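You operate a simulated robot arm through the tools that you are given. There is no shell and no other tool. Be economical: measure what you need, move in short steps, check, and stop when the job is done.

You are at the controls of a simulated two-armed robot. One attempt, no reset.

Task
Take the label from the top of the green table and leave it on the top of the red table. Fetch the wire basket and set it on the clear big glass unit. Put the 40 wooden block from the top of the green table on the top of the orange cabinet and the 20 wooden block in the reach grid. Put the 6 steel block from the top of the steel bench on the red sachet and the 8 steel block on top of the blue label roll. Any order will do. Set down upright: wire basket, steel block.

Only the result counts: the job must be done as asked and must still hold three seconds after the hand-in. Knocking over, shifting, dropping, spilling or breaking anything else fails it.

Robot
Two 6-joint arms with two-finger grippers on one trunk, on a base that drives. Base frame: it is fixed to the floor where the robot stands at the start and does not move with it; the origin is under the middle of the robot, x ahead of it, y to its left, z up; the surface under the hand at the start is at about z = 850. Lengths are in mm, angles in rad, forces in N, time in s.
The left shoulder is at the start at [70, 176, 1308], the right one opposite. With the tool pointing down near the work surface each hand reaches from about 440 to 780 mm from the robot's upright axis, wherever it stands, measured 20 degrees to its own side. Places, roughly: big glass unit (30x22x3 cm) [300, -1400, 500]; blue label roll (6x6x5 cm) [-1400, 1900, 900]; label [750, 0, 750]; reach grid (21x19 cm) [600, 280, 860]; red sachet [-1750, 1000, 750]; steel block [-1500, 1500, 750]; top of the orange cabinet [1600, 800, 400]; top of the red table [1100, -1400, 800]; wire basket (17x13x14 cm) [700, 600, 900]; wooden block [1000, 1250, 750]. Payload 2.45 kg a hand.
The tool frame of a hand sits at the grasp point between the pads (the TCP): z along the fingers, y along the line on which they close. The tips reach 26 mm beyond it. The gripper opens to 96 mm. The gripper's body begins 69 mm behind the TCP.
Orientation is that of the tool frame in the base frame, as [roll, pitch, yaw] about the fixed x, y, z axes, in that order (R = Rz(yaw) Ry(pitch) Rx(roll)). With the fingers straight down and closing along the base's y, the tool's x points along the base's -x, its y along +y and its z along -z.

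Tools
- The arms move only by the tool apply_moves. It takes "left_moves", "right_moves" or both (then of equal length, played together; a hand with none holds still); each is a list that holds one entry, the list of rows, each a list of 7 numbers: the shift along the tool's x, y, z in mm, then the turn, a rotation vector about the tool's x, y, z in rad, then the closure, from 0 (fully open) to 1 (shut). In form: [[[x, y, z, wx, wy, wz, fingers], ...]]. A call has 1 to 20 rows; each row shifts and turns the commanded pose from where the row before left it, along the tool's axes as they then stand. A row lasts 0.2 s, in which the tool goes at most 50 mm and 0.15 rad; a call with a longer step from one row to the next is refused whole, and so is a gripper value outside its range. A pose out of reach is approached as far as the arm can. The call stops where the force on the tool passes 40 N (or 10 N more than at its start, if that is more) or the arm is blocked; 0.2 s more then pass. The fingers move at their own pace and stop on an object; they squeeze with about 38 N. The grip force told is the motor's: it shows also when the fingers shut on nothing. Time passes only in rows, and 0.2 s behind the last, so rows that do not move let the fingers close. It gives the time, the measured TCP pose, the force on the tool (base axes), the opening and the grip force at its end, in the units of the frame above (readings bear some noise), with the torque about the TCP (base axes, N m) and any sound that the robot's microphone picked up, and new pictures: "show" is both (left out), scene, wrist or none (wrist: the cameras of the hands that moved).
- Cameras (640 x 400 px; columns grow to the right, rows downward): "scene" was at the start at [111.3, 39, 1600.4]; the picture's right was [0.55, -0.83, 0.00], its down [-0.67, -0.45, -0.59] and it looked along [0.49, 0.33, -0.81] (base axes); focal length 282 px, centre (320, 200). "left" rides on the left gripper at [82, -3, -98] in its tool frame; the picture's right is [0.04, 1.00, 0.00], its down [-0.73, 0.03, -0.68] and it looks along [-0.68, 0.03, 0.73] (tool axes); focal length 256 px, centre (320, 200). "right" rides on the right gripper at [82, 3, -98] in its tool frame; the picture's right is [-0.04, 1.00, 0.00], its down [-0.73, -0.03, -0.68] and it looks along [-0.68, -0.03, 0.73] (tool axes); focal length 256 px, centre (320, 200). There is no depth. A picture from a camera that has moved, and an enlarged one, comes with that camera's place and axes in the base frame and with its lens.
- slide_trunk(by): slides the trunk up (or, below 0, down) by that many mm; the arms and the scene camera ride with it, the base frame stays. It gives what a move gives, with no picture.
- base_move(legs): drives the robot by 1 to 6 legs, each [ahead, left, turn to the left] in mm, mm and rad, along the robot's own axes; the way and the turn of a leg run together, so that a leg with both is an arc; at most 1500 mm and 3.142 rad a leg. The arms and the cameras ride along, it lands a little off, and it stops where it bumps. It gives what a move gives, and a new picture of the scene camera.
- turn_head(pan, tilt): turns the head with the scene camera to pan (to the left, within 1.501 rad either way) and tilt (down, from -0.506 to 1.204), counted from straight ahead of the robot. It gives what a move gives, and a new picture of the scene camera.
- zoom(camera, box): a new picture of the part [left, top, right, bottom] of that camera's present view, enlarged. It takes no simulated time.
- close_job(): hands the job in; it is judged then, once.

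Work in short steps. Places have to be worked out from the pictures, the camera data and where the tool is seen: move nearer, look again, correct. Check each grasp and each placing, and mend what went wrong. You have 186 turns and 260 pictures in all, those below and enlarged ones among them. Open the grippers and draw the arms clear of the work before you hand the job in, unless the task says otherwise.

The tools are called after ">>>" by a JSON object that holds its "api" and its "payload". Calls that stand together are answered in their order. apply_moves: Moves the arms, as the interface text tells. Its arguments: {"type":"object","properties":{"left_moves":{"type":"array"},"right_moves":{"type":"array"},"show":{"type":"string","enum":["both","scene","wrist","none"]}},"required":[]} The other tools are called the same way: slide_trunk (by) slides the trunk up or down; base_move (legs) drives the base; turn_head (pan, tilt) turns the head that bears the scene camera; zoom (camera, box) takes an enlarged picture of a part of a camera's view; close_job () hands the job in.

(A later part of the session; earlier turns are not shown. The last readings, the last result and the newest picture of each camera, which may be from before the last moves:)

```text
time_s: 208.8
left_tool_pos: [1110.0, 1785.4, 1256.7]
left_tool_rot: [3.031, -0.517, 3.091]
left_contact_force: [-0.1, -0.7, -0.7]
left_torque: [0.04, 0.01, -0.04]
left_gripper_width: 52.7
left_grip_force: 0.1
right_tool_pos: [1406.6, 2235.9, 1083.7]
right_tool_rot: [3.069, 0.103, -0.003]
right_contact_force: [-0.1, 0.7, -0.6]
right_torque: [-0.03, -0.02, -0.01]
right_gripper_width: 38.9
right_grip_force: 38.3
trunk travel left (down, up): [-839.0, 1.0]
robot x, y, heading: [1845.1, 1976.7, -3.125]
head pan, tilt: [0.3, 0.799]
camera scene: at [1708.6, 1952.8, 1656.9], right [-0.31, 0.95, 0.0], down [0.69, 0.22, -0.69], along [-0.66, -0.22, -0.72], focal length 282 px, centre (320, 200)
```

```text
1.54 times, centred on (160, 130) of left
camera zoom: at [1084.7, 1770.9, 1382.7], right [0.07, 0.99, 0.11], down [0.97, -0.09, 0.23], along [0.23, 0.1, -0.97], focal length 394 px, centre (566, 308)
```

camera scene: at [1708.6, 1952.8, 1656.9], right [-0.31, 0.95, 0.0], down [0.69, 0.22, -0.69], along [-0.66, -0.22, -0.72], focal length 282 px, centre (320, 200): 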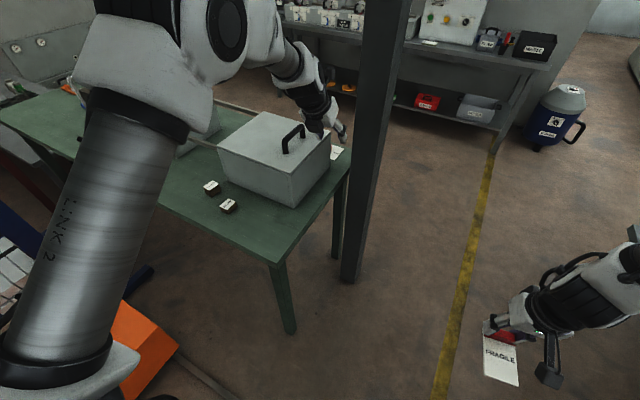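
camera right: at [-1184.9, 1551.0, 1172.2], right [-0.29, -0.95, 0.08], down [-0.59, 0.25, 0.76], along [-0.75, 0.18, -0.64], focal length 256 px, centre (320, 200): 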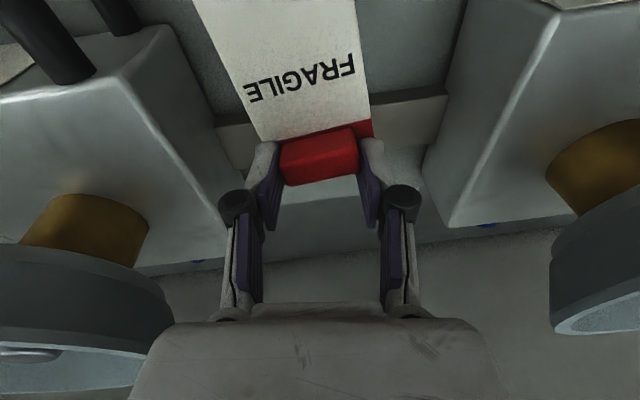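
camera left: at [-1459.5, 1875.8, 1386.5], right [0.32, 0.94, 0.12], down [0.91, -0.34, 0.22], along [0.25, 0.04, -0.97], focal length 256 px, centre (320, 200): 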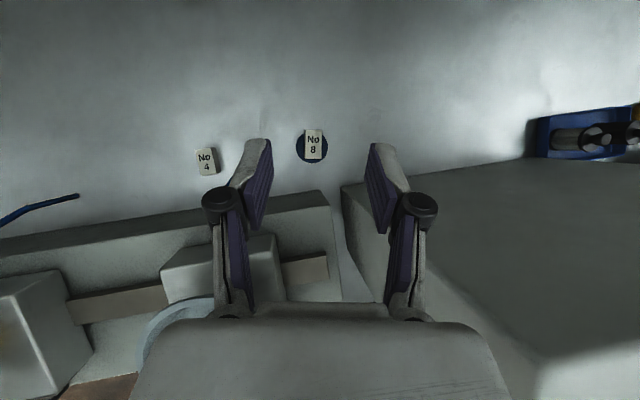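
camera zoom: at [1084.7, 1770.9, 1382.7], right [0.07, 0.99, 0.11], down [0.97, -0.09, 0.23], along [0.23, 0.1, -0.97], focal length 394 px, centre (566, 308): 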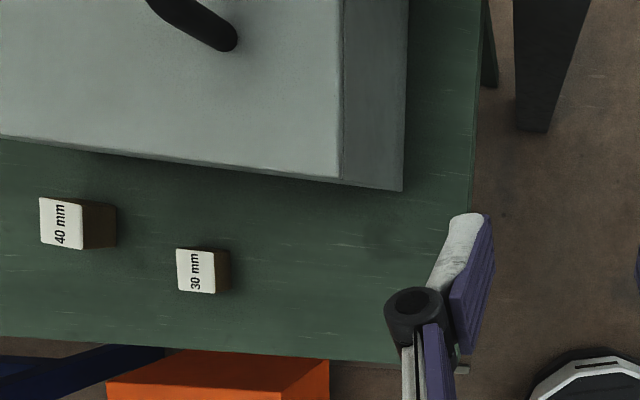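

Labels: far one is "40 mm", near one "30 mm"; the third near the vat must be the 20. I back away from the post, turn left, and approach the table's NE corner diagonally.

>>> {"api": "base_move", "payload": {"legs": [[0, -150, 0], [0, 0, 0.6], [400, 20, 0]]}}

>>> {"api": "turn_head", "payload": {"pan": 0.2, "tilt": 0.9}}

```text
time_s: 213.9
left_tool_pos: [1029.8, 1310.7, 1261.4]
left_tool_rot: [3.029, -0.524, -2.595]
left_contact_force: [0.4, 0.2, 0.3]
left_torque: [0.02, 0.0, 0.0]
left_gripper_width: 52.7
left_grip_force: 0.0
right_tool_pos: [1022.8, 1851.4, 1086.0]
right_tool_rot: [3.072, 0.107, 0.592]
right_contact_force: [0.3, 0.4, 0.5]
right_torque: [0.01, -0.01, 0.01]
right_gripper_width: 38.7
right_grip_force: 38.0
trunk travel left (down, up): [-839.0, 1.0]
robot x, y, heading: [1527.6, 1880.1, -2.534]
head pan, tilt: [0.3, 0.799]
camera scene: at [1434.7, 1785.7, 1657.7], right [-0.79, 0.61, 0.0], down [0.44, 0.56, -0.7], along [-0.43, -0.55, -0.72], focal length 282 px, centre (320, 200)
```

scene: 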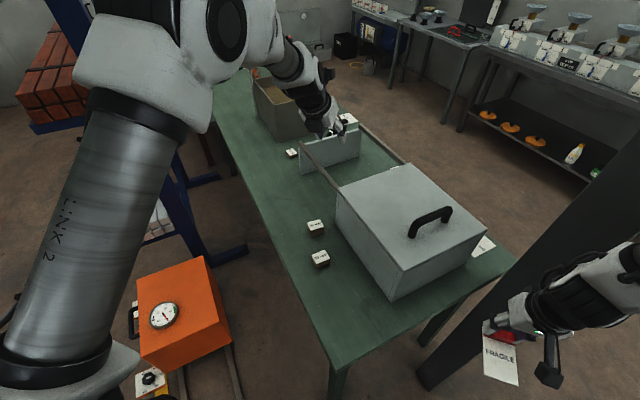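

```text
time_s: 214.6
left_tool_pos: [1029.7, 1309.0, 1261.5]
left_tool_rot: [3.033, -0.523, -2.598]
left_contact_force: [0.7, -0.6, -0.1]
left_torque: [0.03, 0.02, 0.0]
left_gripper_width: 53.0
left_grip_force: 0.0
right_tool_pos: [1023.3, 1850.8, 1088.2]
right_tool_rot: [3.074, 0.107, 0.591]
right_contact_force: [-0.1, 0.4, -1.0]
right_torque: [0.01, 0.01, 0.03]
right_gripper_width: 38.6
right_grip_force: 38.1
trunk travel left (down, up): [-839.0, 1.0]
robot x, y, heading: [1528.6, 1877.8, -2.534]
head pan, tilt: [0.201, 0.901]
camera scene: at [1430.7, 1793.6, 1649.6], right [-0.72, 0.69, 0.0], down [0.54, 0.57, -0.62], along [-0.43, -0.45, -0.78], focal length 282 px, centre (320, 200)
```

scene: 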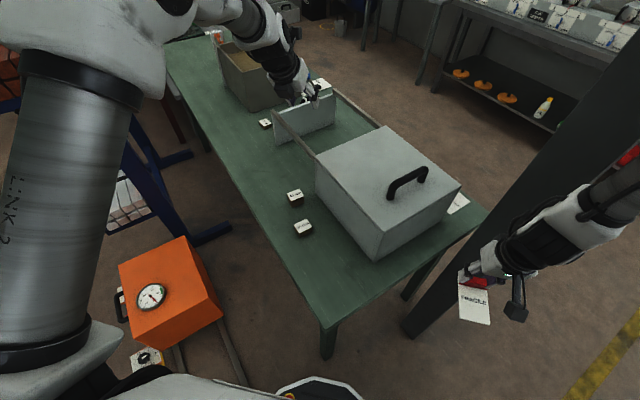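

The 40 mm block (≈(1063,1283), rotated -20°) is within the left arm's reach from here. I rotate the left tool +2.45 rad so it closes along the block's x-like axis with the camera to the north.

>>> {"api": "apply_moves", "payload": {"left_moves": [[[0, 0, 0, 0, 0, 0.144, 0.2], [0, 0, 0, 0, 0, 0.144, 0.2], [0, 0, 0, 0, 0, 0.144, 0.2], [0, 0, 0, 0, 0, 0.144, 0.2], [0, 0, 0, 0, 0, 0.144, 0.2], [0, 0, 0, 0, 0, 0.144, 0.2], [0, 0, 0, 0, 0, 0.144, 0.2], [0, 0, 0, 0, 0, 0.144, 0.2], [0, 0, 0, 0, 0, 0.144, 0.2], [0, 0, 0, 0, 0, 0.144, 0.2], [0, 0, 0, 0, 0, 0.144, 0.2], [0, 0, 0, 0, 0, 0.144, 0.2], [0, 0, 0, 0, 0, 0.144, 0.2], [0, 0, 0, 0, 0, 0.144, 0.2], [0, 0, 0, 0, 0, 0.144, 0.2], [0, 0, 0, 0, 0, 0.144, 0.2], [0, 0, 0, 0, 0, 0.144, 0.2]]], "show": "wrist"}}

```text
time_s: 218.2
left_tool_pos: [1030.2, 1308.7, 1260.7]
left_tool_rot: [-2.714, 0.329, 1.28]
left_contact_force: [0.4, -0.4, 0.5]
left_torque: [0.02, -0.03, 0.01]
left_gripper_width: 76.6
left_grip_force: 0.1
right_tool_pos: [1024.4, 1850.6, 1086.9]
right_tool_rot: [3.073, 0.108, 0.591]
right_contact_force: [-0.6, 1.1, 0.0]
right_torque: [0.0, 0.01, -0.01]
right_gripper_width: 38.7
right_grip_force: 37.9
trunk travel left (down, up): [-839.0, 1.0]
robot x, y, heading: [1523.1, 1879.8, -2.53]
head pan, tilt: [0.201, 0.901]
camera left: at [1095.1, 1399.0, 1319.9], right [0.84, -0.35, -0.41], down [0.15, -0.57, 0.81], along [-0.52, -0.74, -0.42], focal length 256 px, centre (320, 200)
```

left: 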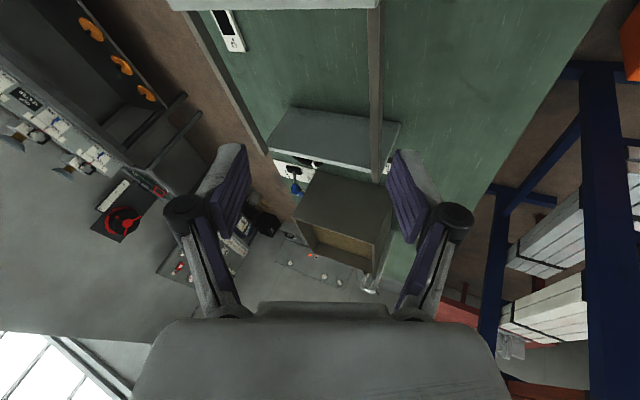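

Now I translate over the block to z≈1080 and then take out the tilt.

>>> {"api": "apply_moves", "payload": {"left_moves": [[[8.9, 22, 28.4, 0, 0, 0, 0.2], [8.9, 22, 28.4, 0, 0, 0, 0.2], [8.9, 22, 28.4, 0, 0, 0, 0.2], [8.9, 22, 28.4, 0, 0, 0, 0.2], [8.9, 22, 28.4, 0, 0, 0, 0.2], [0, 0, 0, -0.08, 0.096, 0, 0.2], [0, 0, 0, -0.08, 0.096, 0, 0.2], [0, 0, 0, -0.08, 0.096, 0, 0.2], [0, 0, 0, -0.07, 0.08, 0, 0.2], [0, 0, 0, 0, 0, 0, 0.2]]], "show": "both"}}

```text
time_s: 220.4
left_tool_pos: [1062.2, 1286.4, 1081.9]
left_tool_rot: [-3.041, -0.025, 1.186]
left_contact_force: [0.2, 0.4, -0.7]
left_torque: [-0.02, -0.01, 0.0]
left_gripper_width: 76.7
left_grip_force: 0.0
left hand out of reach, approached as far as the arm can: row 6
right_tool_pos: [1023.8, 1850.6, 1086.7]
right_tool_rot: [3.075, 0.109, 0.594]
right_contact_force: [0.8, 0.1, -0.8]
right_torque: [0.02, 0.02, -0.01]
right_gripper_width: 38.7
right_grip_force: 38.0
trunk travel left (down, up): [-839.0, 1.0]
robot x, y, heading: [1525.0, 1877.0, -2.535]
head pan, tilt: [0.201, 0.901]
camera scene: at [1430.7, 1793.9, 1649.6], right [-0.72, 0.69, 0.0], down [0.54, 0.57, -0.62], along [-0.43, -0.45, -0.78], focal length 282 px, centre (320, 200)
camera left: at [1097.6, 1356.3, 1182.0], right [0.94, -0.34, -0.1], down [-0.19, -0.73, 0.65], along [-0.29, -0.59, -0.75], focal length 256 px, centre (320, 200)
```

scene: 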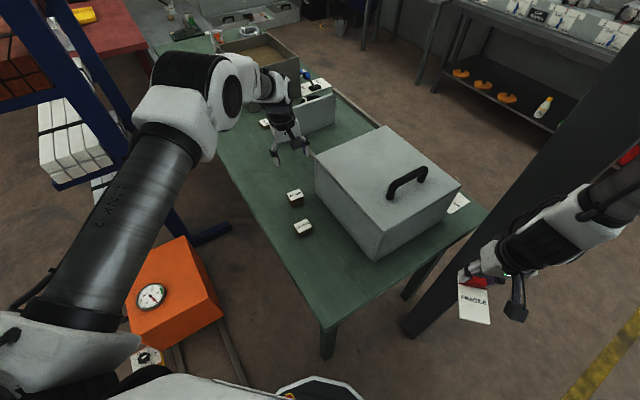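
left: 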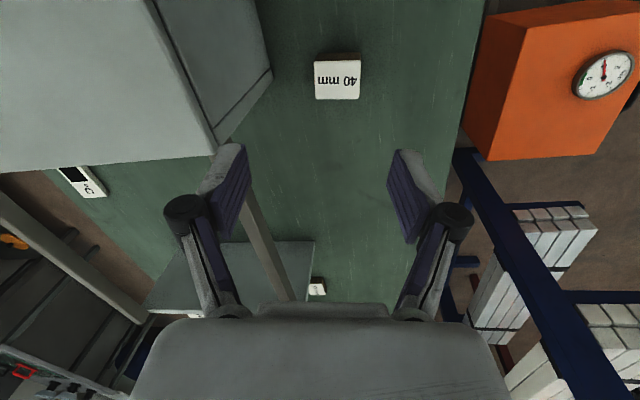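

Block 40 is directly under. I descend 150 mm and look.

>>> {"api": "apply_moves", "payload": {"left_moves": [[[-1.6, 3.5, 37.3, 0, 0, 0, 0.2], [-1.6, 3.5, 37.3, 0, 0, 0, 0.2], [-1.6, 3.5, 37.3, 0, 0, 0, 0.2], [-1.6, 3.5, 37.3, 0, 0, 0, 0.2], [0, 0, 0, 0, 0, 0, 0.2]]], "show": "wrist"}}

```text
time_s: 221.6
left_tool_pos: [1060.0, 1287.9, 929.9]
left_tool_rot: [-3.041, -0.025, 1.186]
left_contact_force: [-0.5, 0.3, -0.8]
left_torque: [0.04, 0.02, 0.0]
left_gripper_width: 76.8
left_grip_force: 0.0
right_tool_pos: [1023.4, 1850.0, 1087.0]
right_tool_rot: [3.073, 0.109, 0.592]
right_contact_force: [0.0, 0.0, -0.3]
right_torque: [0.02, -0.02, -0.01]
right_gripper_width: 38.8
right_grip_force: 38.4
trunk travel left (down, up): [-839.0, 1.0]
robot x, y, heading: [1526.5, 1878.8, -2.527]
head pan, tilt: [0.201, 0.901]
camera left: at [1095.1, 1357.3, 1030.5], right [0.94, -0.34, -0.1], down [-0.19, -0.73, 0.65], along [-0.29, -0.59, -0.75], focal length 256 px, centre (320, 200)
```

left: 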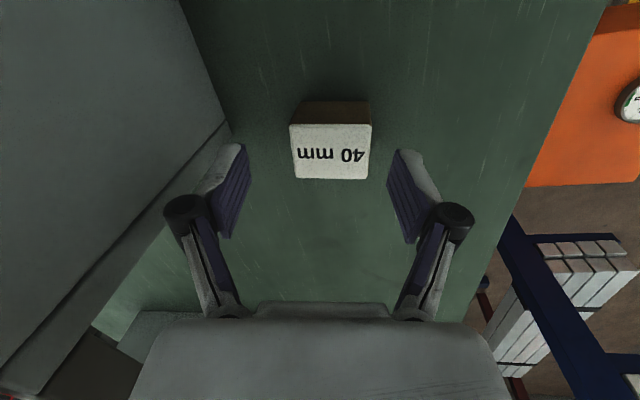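

I descend 43 mm with a small y correction and close.

>>> {"api": "apply_moves", "payload": {"left_moves": [[[-1, 5, 22, 0, 0, 0, 0.2], [-1, 2, 21, 0, 0, 0, 0.2], [0, 0, 0, 0, 0, 0, 0.2], [0, 0, 0, 0, 0, 0, 0.6], [0, 0, 0, 0, 0, 0, 1], [0, 0, 0, 0, 0, 0, 1]]], "show": "wrist"}}

```text
time_s: 223.0
left_tool_pos: [1065.8, 1285.9, 889.4]
left_tool_rot: [-3.04, -0.025, 1.187]
left_contact_force: [-1.5, -2.0, 8.2]
left_torque: [-0.06, -0.19, -0.04]
left_gripper_width: 49.6
left_grip_force: 37.9
left hand out of reach, approached as far as the arm can: row 2
right_tool_pos: [1023.6, 1852.3, 1087.4]
right_tool_rot: [3.074, 0.11, 0.593]
right_contact_force: [0.5, -0.5, -0.3]
right_torque: [-0.01, 0.04, -0.01]
right_gripper_width: 38.5
right_grip_force: 37.8
trunk travel left (down, up): [-839.0, 1.0]
robot x, y, heading: [1522.4, 1874.0, -2.536]
head pan, tilt: [0.201, 0.901]
camera left: at [1101.0, 1356.3, 989.4], right [0.94, -0.34, -0.1], down [-0.19, -0.73, 0.65], along [-0.29, -0.59, -0.75], focal length 256 px, centre (320, 200)
```

left: 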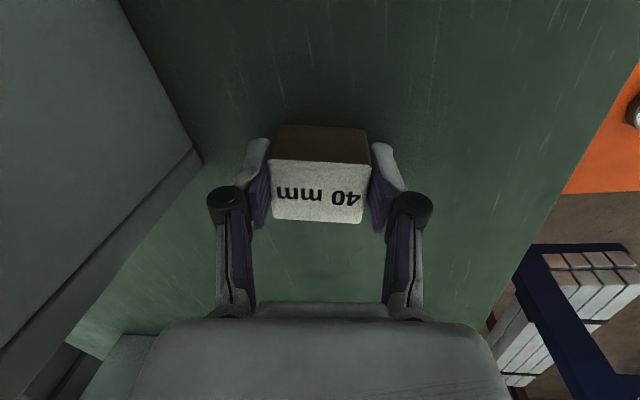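

Gripped. I lift the 40 mm block to z≈1080 and then drive out and around the post, heading south on the east side.

>>> {"api": "apply_moves", "payload": {"left_moves": [[[0, 0, -35, 0, 0, 0, 1], [0, 0, -40, 0, 0, 0, 1], [0, 0, -40, 0, 0, 0, 1], [0, 0, -40, 0, 0, 0, 1], [0, 0, -35, 0, 0, 0, 1], [0, 0, 0, 0, 0, 0, 1]]], "show": "wrist"}}

>>> {"api": "base_move", "payload": {"legs": [[-480, 0, 0], [-560, 390, 0], [0, 0, 0.964]]}}

>>> {"api": "turn_head", "payload": {"pan": -0.3, "tilt": 0.5}}

```text
time_s: 224.4
left_tool_pos: [1078.7, 1273.2, 1078.4]
left_tool_rot: [-3.04, -0.026, 1.187]
left_contact_force: [-0.6, 0.1, -0.2]
left_torque: [0.03, 0.0, -0.03]
left_gripper_width: 49.1
left_grip_force: 38.6
right_tool_pos: [1023.7, 1849.6, 1086.2]
right_tool_rot: [3.074, 0.106, 0.592]
right_contact_force: [0.3, -0.1, -0.2]
right_torque: [0.0, -0.03, -0.03]
right_gripper_width: 38.8
right_grip_force: 37.7
trunk travel left (down, up): [-839.0, 1.0]
robot x, y, heading: [1525.0, 1878.5, -2.534]
head pan, tilt: [0.201, 0.901]
camera left: at [1114.6, 1342.0, 1179.0], right [0.94, -0.33, -0.1], down [-0.19, -0.73, 0.65], along [-0.29, -0.59, -0.75], focal length 256 px, centre (320, 200)
```

left: 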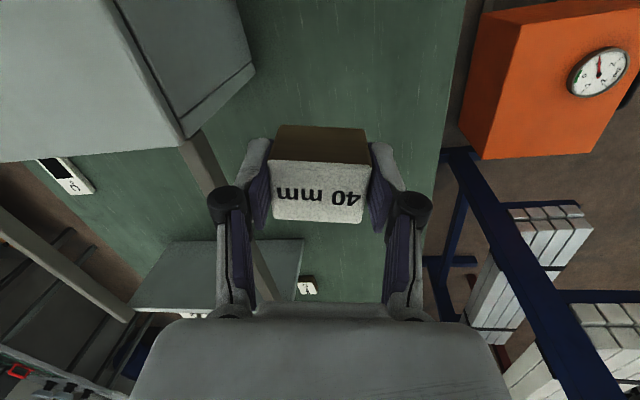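

```text
time_s: 228.4
left_tool_pos: [1524.8, 1584.5, 1076.8]
left_tool_rot: [-3.06, -0.021, 1.116]
left_contact_force: [0.5, 0.1, -1.2]
left_torque: [-0.02, 0.02, 0.0]
left_gripper_width: 49.0
left_grip_force: 38.2
right_tool_pos: [1504.1, 2157.5, 1080.4]
right_tool_rot: [3.058, 0.101, 0.534]
right_contact_force: [0.8, -0.1, 0.3]
right_torque: [-0.07, 0.05, 0.07]
right_gripper_width: 38.7
right_grip_force: 37.7
trunk travel left (down, up): [-839.0, 1.0]
robot x, y, heading: [2019.6, 2147.4, -2.587]
head pan, tilt: [0.201, 0.901]
stopped in leg 2: the robot was blocked; the commanded pose is now the measured one
camera scene: at [1900.5, 2083.1, 1648.9], right [-0.68, 0.73, -0.02], down [0.58, 0.53, -0.62], along [-0.44, -0.43, -0.79], focal length 282 px, centre (320, 200)
```

scene: 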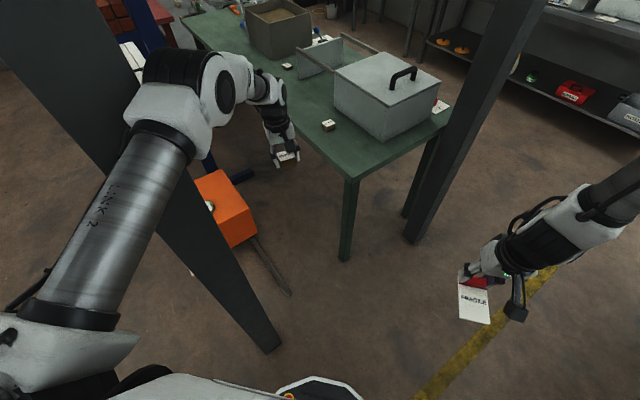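

```text
time_s: 229.3
left_tool_pos: [1527.0, 1581.4, 1077.6]
left_tool_rot: [-3.061, -0.023, 1.123]
left_contact_force: [0.4, 0.9, -0.6]
left_torque: [-0.02, 0.0, -0.04]
left_gripper_width: 49.1
left_grip_force: 38.2
right_tool_pos: [1502.9, 2156.7, 1079.0]
right_tool_rot: [3.056, 0.1, 0.535]
right_contact_force: [0.0, 0.2, 0.2]
right_torque: [0.02, -0.01, -0.01]
right_gripper_width: 38.6
right_grip_force: 37.7
trunk travel left (down, up): [-839.0, 1.0]
robot x, y, heading: [2019.4, 2151.1, -2.584]
head pan, tilt: [-0.3, 0.499]
camera scene: at [1864.2, 2113.3, 1681.5], right [-0.25, 0.97, -0.01], down [0.48, 0.11, -0.87], along [-0.84, -0.23, -0.49], focal length 282 px, centre (320, 200)
```

scene: 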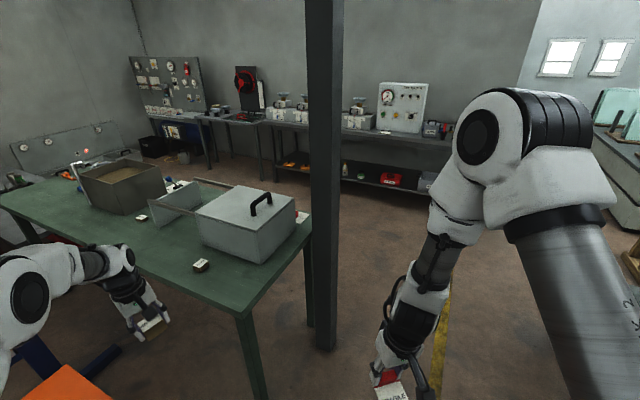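

The left arm leaned against the post (it stopped the base). I back off west, go north, then turn south clear of the post, and move east.

>>> {"api": "base_move", "payload": {"legs": [[50, -60, 0], [-250, -400, 0], [0, 0, 1.013], [0, 600, 0]]}}

>>> {"api": "turn_head", "payload": {"pan": 0.0, "tilt": 0.5}}

```text
time_s: 237.2
left_tool_pos: [2544.1, 1950.3, 1083.6]
left_tool_rot: [-3.038, -0.021, 2.188]
left_contact_force: [-0.4, 0.9, 0.7]
left_torque: [-0.04, 0.0, 0.01]
left_gripper_width: 49.1
left_grip_force: 38.3
right_tool_pos: [2029.3, 2208.2, 1089.6]
right_tool_rot: [3.072, 0.112, 1.602]
right_contact_force: [1.0, 1.0, -0.4]
right_torque: [-0.07, 0.02, -0.01]
right_gripper_width: 38.8
right_grip_force: 38.1
trunk travel left (down, up): [-839.0, 1.0]
robot x, y, heading: [2272.6, 2643.6, -1.517]
head pan, tilt: [-0.3, 0.499]
stopped in leg 4: the robot was blocked; the commanded pose is now the measured one
camera scene: at [2251.0, 2510.8, 1684.2], right [-0.97, 0.25, 0.0], down [0.12, 0.46, -0.88], along [-0.22, -0.85, -0.47], focal length 282 px, centre (320, 200)
```

scene: 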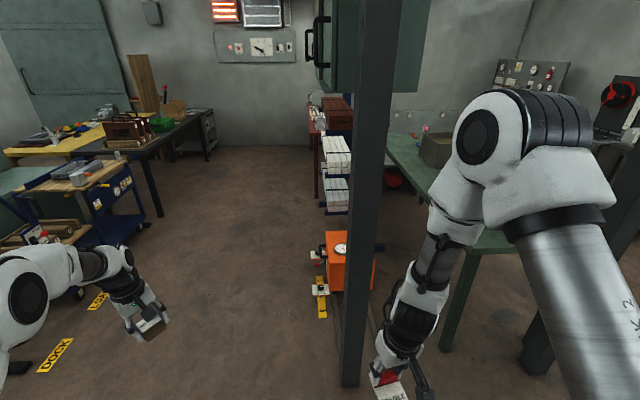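

```text
time_s: 238.0
left_tool_pos: [2548.7, 1944.0, 1076.7]
left_tool_rot: [-3.043, -0.025, 2.189]
left_contact_force: [0.8, 0.0, -0.4]
left_torque: [0.01, 0.05, -0.01]
left_gripper_width: 48.6
left_grip_force: 37.9
right_tool_pos: [2033.2, 2201.4, 1086.7]
right_tool_rot: [3.075, 0.107, 1.605]
right_contact_force: [-0.3, -1.1, 0.4]
right_torque: [0.02, 0.05, 0.01]
right_gripper_width: 38.6
right_grip_force: 37.7
trunk travel left (down, up): [-839.0, 1.0]
robot x, y, heading: [2274.2, 2642.6, -1.517]
head pan, tilt: [0.0, 0.499]
camera scene: at [2283.0, 2497.8, 1683.2], right [-1.0, -0.05, 0.0], down [-0.03, 0.48, -0.88], along [0.04, -0.88, -0.48], focal length 282 px, centre (320, 200)
```

scene: 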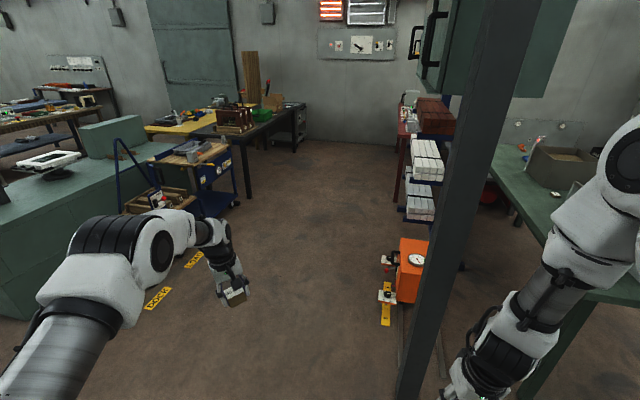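

The base touched the slatted table's corner. I move south away from it along the corridor, then turn west facing the orange cabinet.

>>> {"api": "base_move", "payload": {"legs": [[850, 150, 0], [850, 0, 0], [0, 0, -1.57]]}}

>>> {"api": "turn_head", "payload": {"pan": 0.1, "tilt": 0.75}}

```text
time_s: 250.4
left_tool_pos: [1818.8, 687.4, 1079.2]
left_tool_rot: [-3.043, -0.025, 0.627]
left_contact_force: [0.1, -0.6, -0.4]
left_torque: [0.04, 0.02, 0.0]
left_gripper_width: 49.0
left_grip_force: 38.1
right_tool_pos: [2072.7, 1205.8, 1087.1]
right_tool_rot: [3.071, 0.108, 0.039]
right_contact_force: [-0.8, -1.0, 0.9]
right_torque: [-0.05, 0.02, -0.03]
right_gripper_width: 38.7
right_grip_force: 37.9
trunk travel left (down, up): [-839.0, 1.0]
robot x, y, heading: [2514.3, 965.4, -3.085]
head pan, tilt: [0.0, 0.499]
camera scene: at [2373.6, 956.7, 1683.4], right [-0.06, 1.0, 0.0], down [0.48, 0.03, -0.88], along [-0.88, -0.05, -0.48], focal length 282 px, centre (320, 200)
```

scene: 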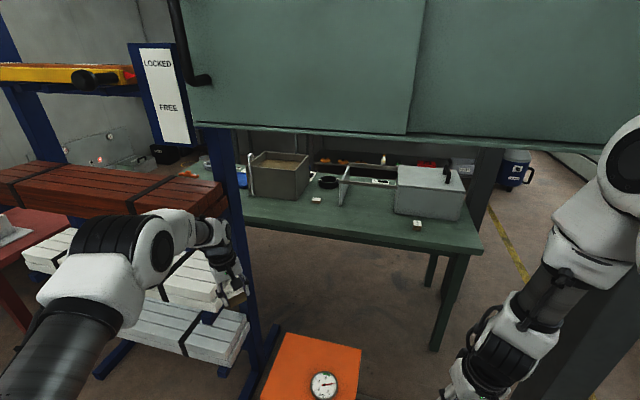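

```text
time_s: 251.2
left_tool_pos: [1819.6, 686.8, 1078.9]
left_tool_rot: [-3.042, -0.025, 0.627]
left_contact_force: [1.1, 0.1, -0.7]
left_torque: [0.02, 0.01, 0.0]
left_gripper_width: 48.9
left_grip_force: 38.1
right_tool_pos: [2073.8, 1205.0, 1084.8]
right_tool_rot: [3.072, 0.108, 0.041]
right_contact_force: [0.2, 0.4, -1.4]
right_torque: [-0.02, 0.02, -0.01]
right_gripper_width: 38.8
right_grip_force: 38.4
trunk travel left (down, up): [-839.0, 1.0]
robot x, y, heading: [2513.7, 963.9, -3.086]
head pan, tilt: [0.099, 0.75]
camera scene: at [2382.5, 949.5, 1661.5], right [-0.16, 0.99, 0.0], down [0.67, 0.11, -0.73], along [-0.72, -0.11, -0.68], focal length 282 px, centre (320, 200)
```

scene: 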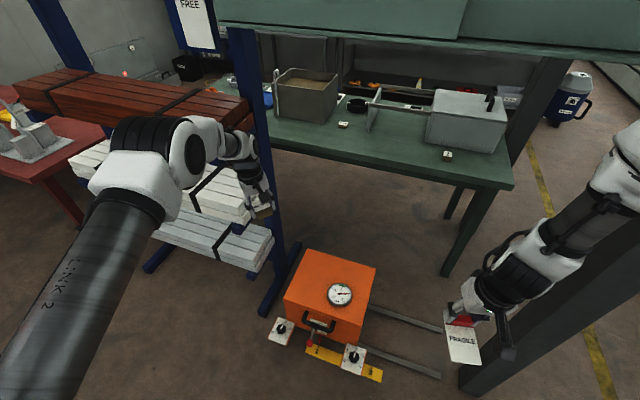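

Orange top is at z≈357, corners (1423,747),(1451,1116),(1788,1061),(1741,680), gauge at (1674,945). I lower the trunk 560 first, then move the base so the block comes above a clear spot.

>>> {"api": "slide_trunk", "payload": {"by": -560}}

>>> {"api": "base_move", "payload": {"legs": [[0, -185, 0], [195, 0, 0]]}}

>>> {"api": "turn_head", "payload": {"pan": 0.15, "tilt": 0.8}}

```text
refused: -560 is not a number from -400 to 400
```

```text
time_s: 253.6
left_tool_pos: [1703.6, 867.9, 1086.3]
left_tool_rot: [-3.039, -0.017, 0.619]
left_contact_force: [-0.8, 0.5, -0.5]
left_torque: [-0.03, 0.01, 0.02]
left_gripper_width: 48.8
left_grip_force: 37.8
right_tool_pos: [1966.3, 1383.4, 1083.4]
right_tool_rot: [3.074, 0.096, 0.035]
right_contact_force: [-0.6, 0.5, -0.1]
right_torque: [-0.01, 0.0, 0.01]
right_gripper_width: 38.5
right_grip_force: 37.5
trunk travel left (down, up): [-839.0, 1.0]
robot x, y, heading: [2388.8, 1140.2, -3.088]
head pan, tilt: [0.099, 0.75]
stopped in leg 2: the robot was blocked; the commanded pose is now the measured one
camera scene: at [2274.1, 1126.1, 1662.7], right [-0.15, 0.99, 0.0], down [0.67, 0.1, -0.74], along [-0.73, -0.11, -0.67], focal length 282 px, centre (320, 200)
```

scene: 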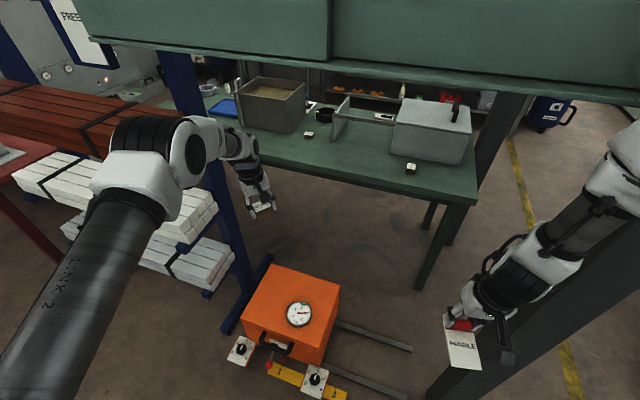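

```text
time_s: 254.2
left_tool_pos: [1703.8, 865.8, 1085.5]
left_tool_rot: [-3.039, -0.015, 0.622]
left_contact_force: [-0.4, -0.1, -0.5]
left_torque: [0.02, 0.0, 0.0]
left_gripper_width: 49.0
left_grip_force: 38.2
right_tool_pos: [1964.0, 1382.0, 1084.3]
right_tool_rot: [3.071, 0.099, 0.038]
right_contact_force: [0.0, 0.7, -0.4]
right_torque: [0.01, 0.0, -0.03]
right_gripper_width: 38.9
right_grip_force: 37.4
trunk travel left (down, up): [-839.0, 1.0]
robot x, y, heading: [2389.7, 1140.2, -3.085]
head pan, tilt: [0.15, 0.799]
camera scene: at [2277.0, 1123.3, 1658.1], right [-0.2, 0.98, 0.0], down [0.69, 0.14, -0.71], along [-0.69, -0.14, -0.71], focal length 282 px, centre (320, 200)
```

scene: 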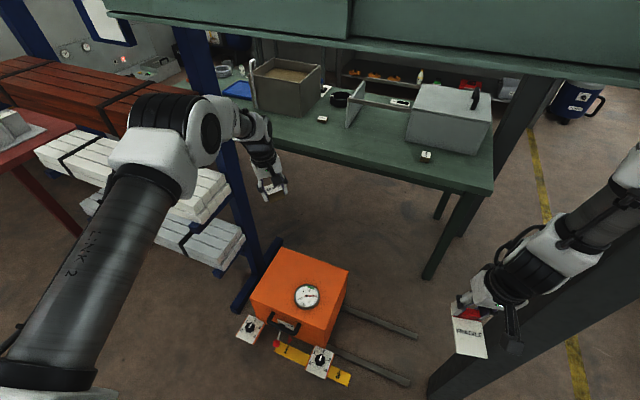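

The torso top met the overhead cabinet (trunk hadn't been lowered: limit 400 per call). I back off 40 mm and lower the trunk in two steps.

>>> {"api": "base_move", "payload": {"legs": [[-40, 0, 0]]}}

>>> {"api": "slide_trunk", "payload": {"by": -400}}

>>> {"api": "slide_trunk", "payload": {"by": -150}}

>>> {"api": "turn_head", "payload": {"pan": 0.3, "tilt": 0.8}}

```text
time_s: 255.1
left_tool_pos: [1725.0, 866.7, 1073.9]
left_tool_rot: [-3.049, -0.03, 0.621]
left_contact_force: [-0.7, -0.2, -2.0]
left_torque: [0.02, -0.07, -0.02]
left_gripper_width: 48.9
left_grip_force: 37.7
right_tool_pos: [1986.2, 1383.7, 1079.7]
right_tool_rot: [3.071, 0.088, 0.036]
right_contact_force: [0.0, 0.2, -0.1]
right_torque: [0.02, -0.05, 0.0]
right_gripper_width: 38.5
right_grip_force: 38.1
trunk travel left (down, up): [-839.0, 1.0]
robot x, y, heading: [2432.9, 1145.8, -3.088]
head pan, tilt: [0.15, 0.799]
camera scene: at [2289.5, 1122.4, 1656.9], right [-0.2, 0.98, 0.0], down [0.71, 0.15, -0.69], along [-0.68, -0.14, -0.72], focal length 282 px, centre (320, 200)
```

scene: 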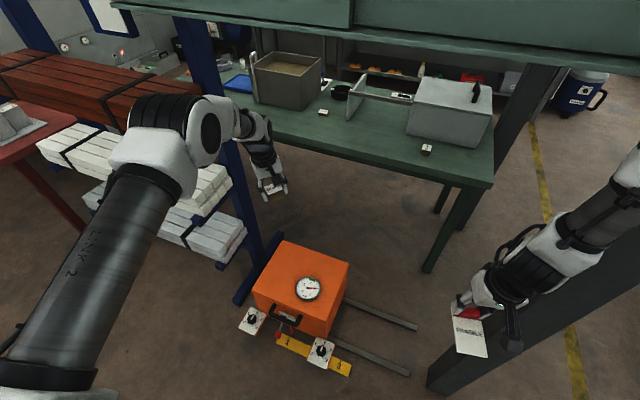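

```text
time_s: 258.9
left_tool_pos: [1731.6, 865.9, 677.2]
left_tool_rot: [-3.044, -0.026, 0.622]
left_contact_force: [0.2, -0.1, 0.1]
left_torque: [0.0, 0.0, -0.01]
left_gripper_width: 48.9
left_grip_force: 37.9
right_tool_pos: [1991.2, 1384.3, 682.1]
right_tool_rot: [3.071, 0.091, 0.037]
right_contact_force: [-0.3, 0.3, 0.1]
right_torque: [0.01, 0.03, 0.02]
right_gripper_width: 38.8
right_grip_force: 37.6
trunk travel left (down, up): [-439.0, 401.0]
robot x, y, heading: [2431.2, 1141.0, -3.086]
head pan, tilt: [0.15, 0.799]
```

```text
time_s: 260.6
left_tool_pos: [1731.4, 868.0, 528.8]
left_tool_rot: [-3.045, -0.026, 0.621]
left_contact_force: [-0.1, 0.1, -1.0]
left_torque: [-0.02, 0.0, 0.01]
left_gripper_width: 48.7
left_grip_force: 38.1
right_tool_pos: [1990.8, 1382.0, 531.1]
right_tool_rot: [3.072, 0.092, 0.036]
right_contact_force: [-0.8, 0.0, -0.3]
right_torque: [0.0, -0.01, 0.03]
right_gripper_width: 38.6
right_grip_force: 37.4
trunk travel left (down, up): [-289.0, 551.0]
robot x, y, heading: [2429.0, 1145.0, -3.095]
head pan, tilt: [0.15, 0.799]
```

```text
time_s: 261.3
left_tool_pos: [1730.3, 867.2, 528.1]
left_tool_rot: [-3.044, -0.027, 0.62]
left_contact_force: [-0.4, -0.5, -0.4]
left_torque: [0.0, 0.01, 0.0]
left_gripper_width: 48.6
left_grip_force: 37.8
right_tool_pos: [1991.5, 1383.5, 531.9]
right_tool_rot: [3.07, 0.093, 0.038]
right_contact_force: [0.4, 0.0, -1.3]
right_torque: [0.01, 0.0, 0.03]
right_gripper_width: 38.6
right_grip_force: 37.7
trunk travel left (down, up): [-289.0, 551.0]
robot x, y, heading: [2428.0, 1143.7, -3.084]
head pan, tilt: [0.3, 0.799]
camera scene: at [2301.1, 1110.7, 1107.4], right [-0.35, 0.94, 0.0], down [0.67, 0.25, -0.7], along [-0.65, -0.24, -0.72], focal length 282 px, centre (320, 200)
```

scene: 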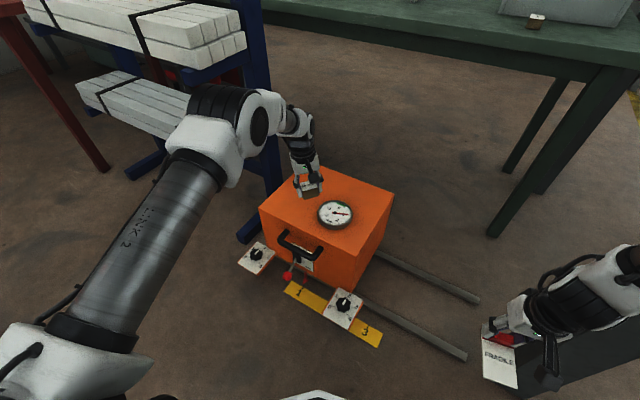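

I advance the base 140 mm so the block is over a clear part of the top.

>>> {"api": "base_move", "payload": {"legs": [[140, 0, 0]]}}

>>> {"api": "apply_moves", "payload": {"left_moves": [[[0, 0, 20, 0, 0, 0, 1], [0, 0, 20, 0, 0, 0, 1], [0, 0, 0, 0, 0, 0, 1]]], "show": "wrist"}}

```text
time_s: 262.7
left_tool_pos: [1587.6, 862.3, 526.8]
left_tool_rot: [-3.044, -0.028, 0.618]
left_contact_force: [-0.3, -0.7, -0.7]
left_torque: [-0.01, -0.02, 0.03]
left_gripper_width: 48.6
left_grip_force: 37.7
right_tool_pos: [1849.4, 1377.9, 530.9]
right_tool_rot: [3.071, 0.09, 0.033]
right_contact_force: [-0.1, -0.2, -0.2]
right_torque: [-0.03, 0.0, 0.03]
right_gripper_width: 38.4
right_grip_force: 38.0
trunk travel left (down, up): [-289.0, 551.0]
robot x, y, heading: [2282.3, 1136.0, -3.094]
head pan, tilt: [0.3, 0.799]
camera scene: at [2157.7, 1103.7, 1107.3], right [-0.34, 0.94, 0.0], down [0.67, 0.25, -0.7], along [-0.65, -0.24, -0.72], focal length 282 px, centre (320, 200)
```

scene: 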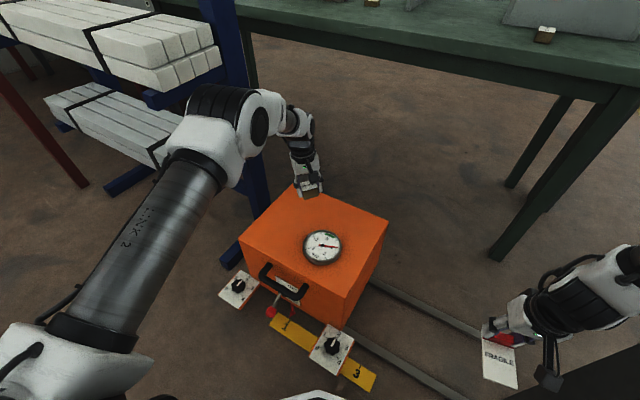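

```text
time_s: 263.5
left_tool_pos: [1586.7, 865.1, 486.8]
left_tool_rot: [-3.044, -0.025, 0.617]
left_contact_force: [-0.4, 0.3, -0.7]
left_torque: [0.0, 0.0, 0.0]
left_gripper_width: 48.9
left_grip_force: 38.0
right_tool_pos: [1850.5, 1377.9, 531.9]
right_tool_rot: [3.071, 0.092, 0.033]
right_contact_force: [-0.2, 0.0, -0.2]
right_torque: [0.01, 0.0, 0.0]
right_gripper_width: 38.8
right_grip_force: 38.1
trunk travel left (down, up): [-289.0, 551.0]
robot x, y, heading: [2283.8, 1135.3, -3.09]
head pan, tilt: [0.3, 0.799]
camera left: at [1653.6, 905.1, 586.9], right [0.61, -0.79, -0.1], down [-0.56, -0.51, 0.65], along [-0.56, -0.35, -0.75], focal length 256 px, centre (320, 200)
```

left: 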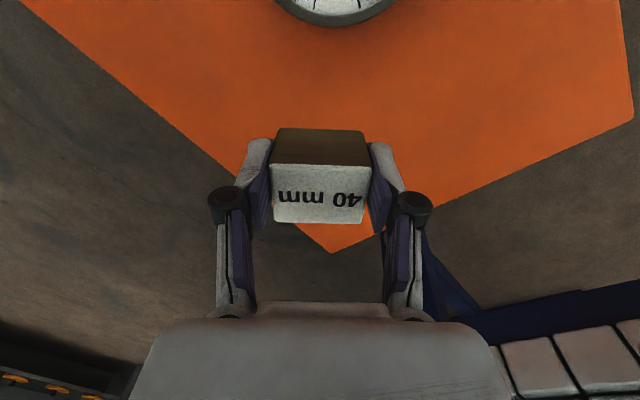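

Straight below lies clear orange surface. I descend 75 mm, then in fine steps.

>>> {"api": "apply_moves", "payload": {"left_moves": [[[0, 0, 25, 0, 0, 0, 1], [0, 0, 25, 0, 0, 0, 1], [0, 0, 25, 0, 0, 0, 1], [0, 0, 0, 0, 0, 0, 1]]], "show": "wrist"}}

```text
time_s: 264.5
left_tool_pos: [1583.2, 872.9, 412.0]
left_tool_rot: [-3.043, -0.027, 0.619]
left_contact_force: [0.2, -0.4, -0.9]
left_torque: [0.0, 0.01, -0.02]
left_gripper_width: 48.9
left_grip_force: 37.6
right_tool_pos: [1849.6, 1377.1, 531.6]
right_tool_rot: [3.071, 0.091, 0.032]
right_contact_force: [0.3, -0.9, 0.3]
right_torque: [0.0, 0.01, 0.0]
right_gripper_width: 38.5
right_grip_force: 38.0
trunk travel left (down, up): [-289.0, 551.0]
robot x, y, heading: [2285.7, 1139.7, -3.091]
head pan, tilt: [0.3, 0.799]
camera left: at [1650.6, 912.3, 511.7], right [0.61, -0.79, -0.1], down [-0.56, -0.51, 0.65], along [-0.56, -0.35, -0.75], focal length 256 px, centre (320, 200)
```

left: 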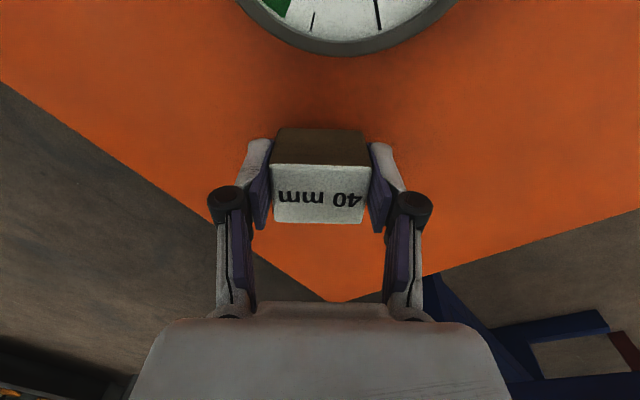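

Good position. 10 mm more.

>>> {"api": "apply_moves", "payload": {"left_moves": [[[0, 0, 5, 0, 0, 0, 1], [0, 0, 5, 0, 0, 0, 1], [0, 0, 0, 0, 0, 0, 1]]], "show": "none"}}

```text
time_s: 265.3
left_tool_pos: [1582.1, 873.9, 403.2]
left_tool_rot: [-3.043, -0.025, 0.616]
left_contact_force: [-0.1, 0.1, -0.8]
left_torque: [-0.01, 0.0, 0.01]
left_gripper_width: 48.9
left_grip_force: 38.0
right_tool_pos: [1849.6, 1377.2, 532.1]
right_tool_rot: [3.072, 0.091, 0.033]
right_contact_force: [-0.6, 0.0, -0.3]
right_torque: [-0.01, 0.02, 0.0]
right_gripper_width: 38.6
right_grip_force: 38.2
trunk travel left (down, up): [-289.0, 551.0]
robot x, y, heading: [2289.6, 1137.9, -3.093]
head pan, tilt: [0.3, 0.799]
```

>>> {"api": "apply_moves", "payload": {"left_moves": [[[0, 0, 4, 0, 0, 0, 1], [0, 0, 4, 0, 0, 0, 1], [0, 0, 0, 0, 0, 0, 1]]], "show": "none"}}

```text
time_s: 266.1
left_tool_pos: [1582.9, 874.9, 398.8]
left_tool_rot: [-3.041, -0.02, 0.619]
left_contact_force: [-1.1, -5.0, 25.0]
left_torque: [-0.6, -0.31, -0.07]
left_gripper_width: 49.1
left_grip_force: 38.0
right_tool_pos: [1850.7, 1377.1, 533.3]
right_tool_rot: [3.071, 0.096, 0.034]
right_contact_force: [-0.4, 0.0, -0.1]
right_torque: [-0.01, 0.01, 0.0]
right_gripper_width: 38.6
right_grip_force: 37.8
trunk travel left (down, up): [-289.0, 551.0]
robot x, y, heading: [2285.3, 1133.6, -3.088]
head pan, tilt: [0.3, 0.799]
```

Contact (25 N). I back 2 mm, open, and rise.

>>> {"api": "apply_moves", "payload": {"left_moves": [[[0, 0, -2, 0, 0, 0, 1], [0, 0, 0, 0, 0, 0, 0.4], [0, 0, 0, 0, 0, 0, 0.1], [0, 0, 0, 0, 0, 0, 0.1], [0, 0, -20, 0, 0, 0, 0.1], [0, 0, -35, 0, 0, 0, 0.1], [0, 0, -40, 0, 0, 0, 0.1]]], "show": "wrist"}}

```text
time_s: 267.7
left_tool_pos: [1585.1, 863.7, 491.8]
left_tool_rot: [-3.043, -0.027, 0.617]
left_contact_force: [0.1, 1.0, 0.1]
left_torque: [-0.01, 0.0, -0.01]
left_gripper_width: 86.6
left_grip_force: 0.0
right_tool_pos: [1850.3, 1376.5, 532.5]
right_tool_rot: [3.071, 0.093, 0.033]
right_contact_force: [0.7, -0.8, -0.3]
right_torque: [0.02, 0.01, -0.02]
right_gripper_width: 38.6
right_grip_force: 38.0
trunk travel left (down, up): [-289.0, 551.0]
robot x, y, heading: [2285.1, 1132.5, -3.099]
head pan, tilt: [0.3, 0.799]
camera left: at [1653.1, 903.9, 592.7], right [0.61, -0.79, -0.1], down [-0.56, -0.51, 0.65], along [-0.56, -0.35, -0.75], focal length 256 px, centre (320, 200)
```

left: 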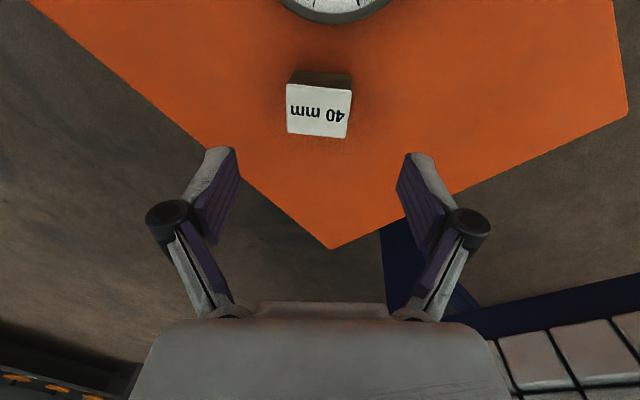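

The 40 mm block sits on the orange cabinet. Next the label: I back out, raise the trunk, and drive south along the east corridor.

>>> {"api": "base_move", "payload": {"legs": [[-380, 0, 0]]}}

>>> {"api": "slide_trunk", "payload": {"by": 400}}

>>> {"api": "turn_head", "payload": {"pan": 1.2, "tilt": 0.5}}

```text
time_s: 270.0
left_tool_pos: [1953.7, 882.3, 491.9]
left_tool_rot: [-3.043, -0.025, 0.615]
left_contact_force: [0.5, 0.3, 0.0]
left_torque: [0.01, -0.01, -0.02]
left_gripper_width: 86.6
left_grip_force: 0.1
right_tool_pos: [2217.5, 1395.4, 531.3]
right_tool_rot: [3.071, 0.094, 0.031]
right_contact_force: [-0.7, 0.1, -0.5]
right_torque: [0.0, 0.02, 0.02]
right_gripper_width: 38.9
right_grip_force: 38.1
trunk travel left (down, up): [-289.0, 551.0]
robot x, y, heading: [2651.3, 1155.7, -3.091]
head pan, tilt: [0.3, 0.799]
camera scene: at [2526.7, 1122.1, 1107.5], right [-0.34, 0.94, 0.0], down [0.67, 0.24, -0.7], along [-0.66, -0.24, -0.72], focal length 282 px, centre (320, 200)
```

scene: 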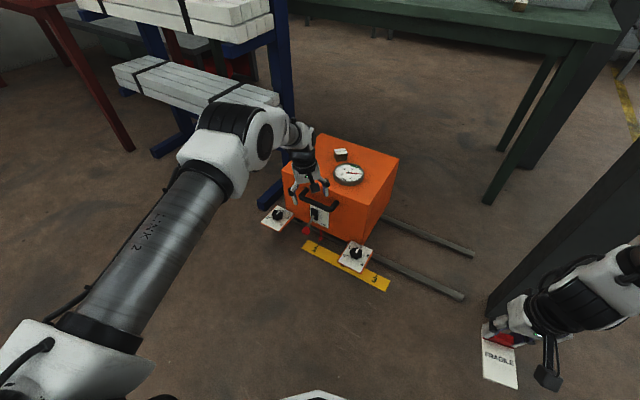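

```text
time_s: 273.9
left_tool_pos: [1952.2, 883.8, 891.2]
left_tool_rot: [-3.043, -0.026, 0.616]
left_contact_force: [-0.4, 0.7, 0.8]
left_torque: [0.01, -0.02, 0.01]
left_gripper_width: 86.4
left_grip_force: 0.1
right_tool_pos: [2217.8, 1396.2, 933.0]
right_tool_rot: [3.073, 0.094, 0.032]
right_contact_force: [-1.0, 0.6, -0.3]
right_torque: [0.0, 0.02, 0.03]
right_gripper_width: 38.8
right_grip_force: 37.7
trunk travel left (down, up): [-689.0, 151.0]
robot x, y, heading: [2653.8, 1155.8, -3.089]
head pan, tilt: [0.3, 0.799]
```

```text
time_s: 275.1
left_tool_pos: [1952.3, 884.2, 891.7]
left_tool_rot: [-3.044, -0.026, 0.615]
left_contact_force: [0.6, -0.4, 0.0]
left_torque: [0.0, 0.0, -0.01]
left_gripper_width: 86.6
left_grip_force: 0.0
right_tool_pos: [2217.1, 1395.7, 931.5]
right_tool_rot: [3.07, 0.092, 0.031]
right_contact_force: [0.2, -0.4, -0.5]
right_torque: [0.03, 0.01, 0.03]
right_gripper_width: 38.4
right_grip_force: 37.6
trunk travel left (down, up): [-689.0, 151.0]
robot x, y, heading: [2650.6, 1153.1, -3.094]
head pan, tilt: [1.201, 0.499]
camera scene: at [2573.0, 1063.3, 1533.4], right [-0.95, 0.32, 0.0], down [0.15, 0.45, -0.88], along [-0.28, -0.83, -0.48], focal length 282 px, centre (320, 200)
```

scene: 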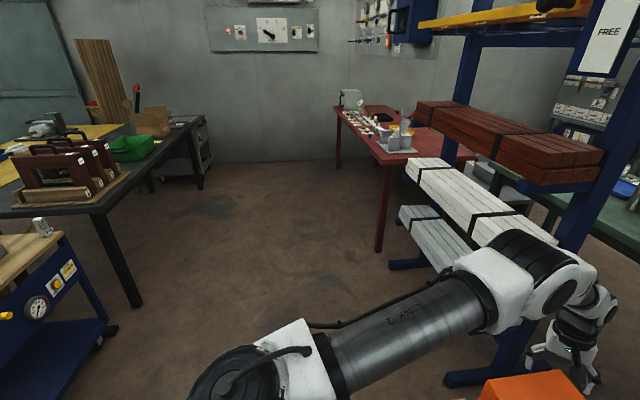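

The corridor is free. I raise the trunk fully and drive south ~2200 mm, then look at the red table.

>>> {"api": "slide_trunk", "payload": {"by": 150}}

>>> {"api": "base_move", "payload": {"legs": [[0, 1100, 0], [100, 1100, 0]]}}

>>> {"api": "turn_head", "payload": {"pan": 0.0, "tilt": 0.55}}

```text
time_s: 276.8
left_tool_pos: [1951.6, 882.6, 1041.5]
left_tool_rot: [-3.045, -0.026, 0.615]
left_contact_force: [0.4, -0.5, -0.6]
left_torque: [0.03, 0.04, 0.0]
left_gripper_width: 86.4
left_grip_force: 0.1
right_tool_pos: [2216.8, 1396.7, 1081.7]
right_tool_rot: [3.071, 0.091, 0.031]
right_contact_force: [0.4, -0.2, -0.5]
right_torque: [-0.01, 0.03, 0.0]
right_gripper_width: 38.7
right_grip_force: 38.3
trunk travel left (down, up): [-839.0, 1.0]
robot x, y, heading: [2653.7, 1154.2, -3.09]
head pan, tilt: [1.201, 0.499]
```

```text
time_s: 287.7
left_tool_pos: [1970.6, -1320.5, 1042.1]
left_tool_rot: [-3.044, -0.027, 0.608]
left_contact_force: [0.2, 0.7, -0.2]
left_torque: [0.02, 0.0, 0.0]
left_gripper_width: 86.6
left_grip_force: 0.1
right_tool_pos: [2238.6, -810.3, 1082.3]
right_tool_rot: [3.071, 0.092, 0.024]
right_contact_force: [-0.2, -0.3, -0.6]
right_torque: [-0.03, 0.05, 0.03]
right_gripper_width: 38.9
right_grip_force: 38.0
trunk travel left (down, up): [-839.0, 1.0]
robot x, y, heading: [2674.6, -1057.5, -3.103]
head pan, tilt: [1.201, 0.499]
camera scene: at [2592.6, -1145.0, 1683.5], right [-0.95, 0.32, 0.0], down [0.16, 0.45, -0.88], along [-0.28, -0.83, -0.48], focal length 282 px, centre (320, 200)
```

scene: 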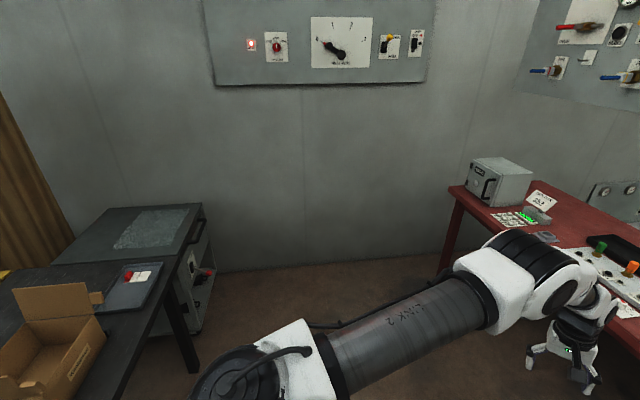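

```text
time_s: 289.1
left_tool_pos: [1970.9, -1322.8, 1042.5]
left_tool_rot: [-3.045, -0.025, 0.61]
left_contact_force: [-0.9, -0.5, -0.1]
left_torque: [-0.03, 0.0, 0.0]
left_gripper_width: 86.2
left_grip_force: 0.1
right_tool_pos: [2239.3, -810.2, 1080.5]
right_tool_rot: [3.073, 0.094, 0.023]
right_contact_force: [-0.4, -0.1, -0.5]
right_torque: [-0.02, 0.0, 0.01]
right_gripper_width: 39.0
right_grip_force: 38.5
trunk travel left (down, up): [-839.0, 1.0]
robot x, y, heading: [2673.8, -1057.8, -3.101]
head pan, tilt: [0.0, 0.55]
camera scene: at [2532.3, -1063.5, 1678.8], right [-0.04, 1.0, 0.0], down [0.52, 0.02, -0.85], along [-0.85, -0.04, -0.52], focal length 282 px, centre (320, 200)
```

scene: 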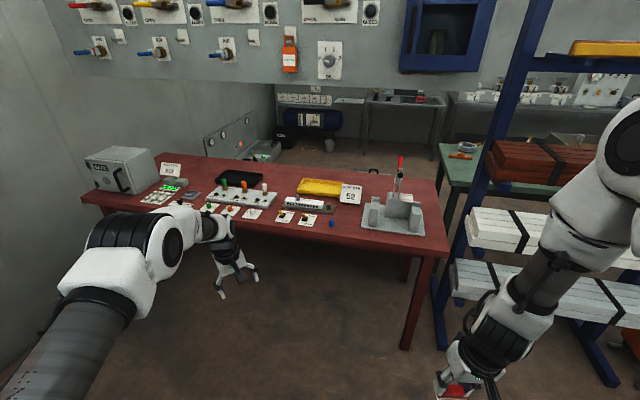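

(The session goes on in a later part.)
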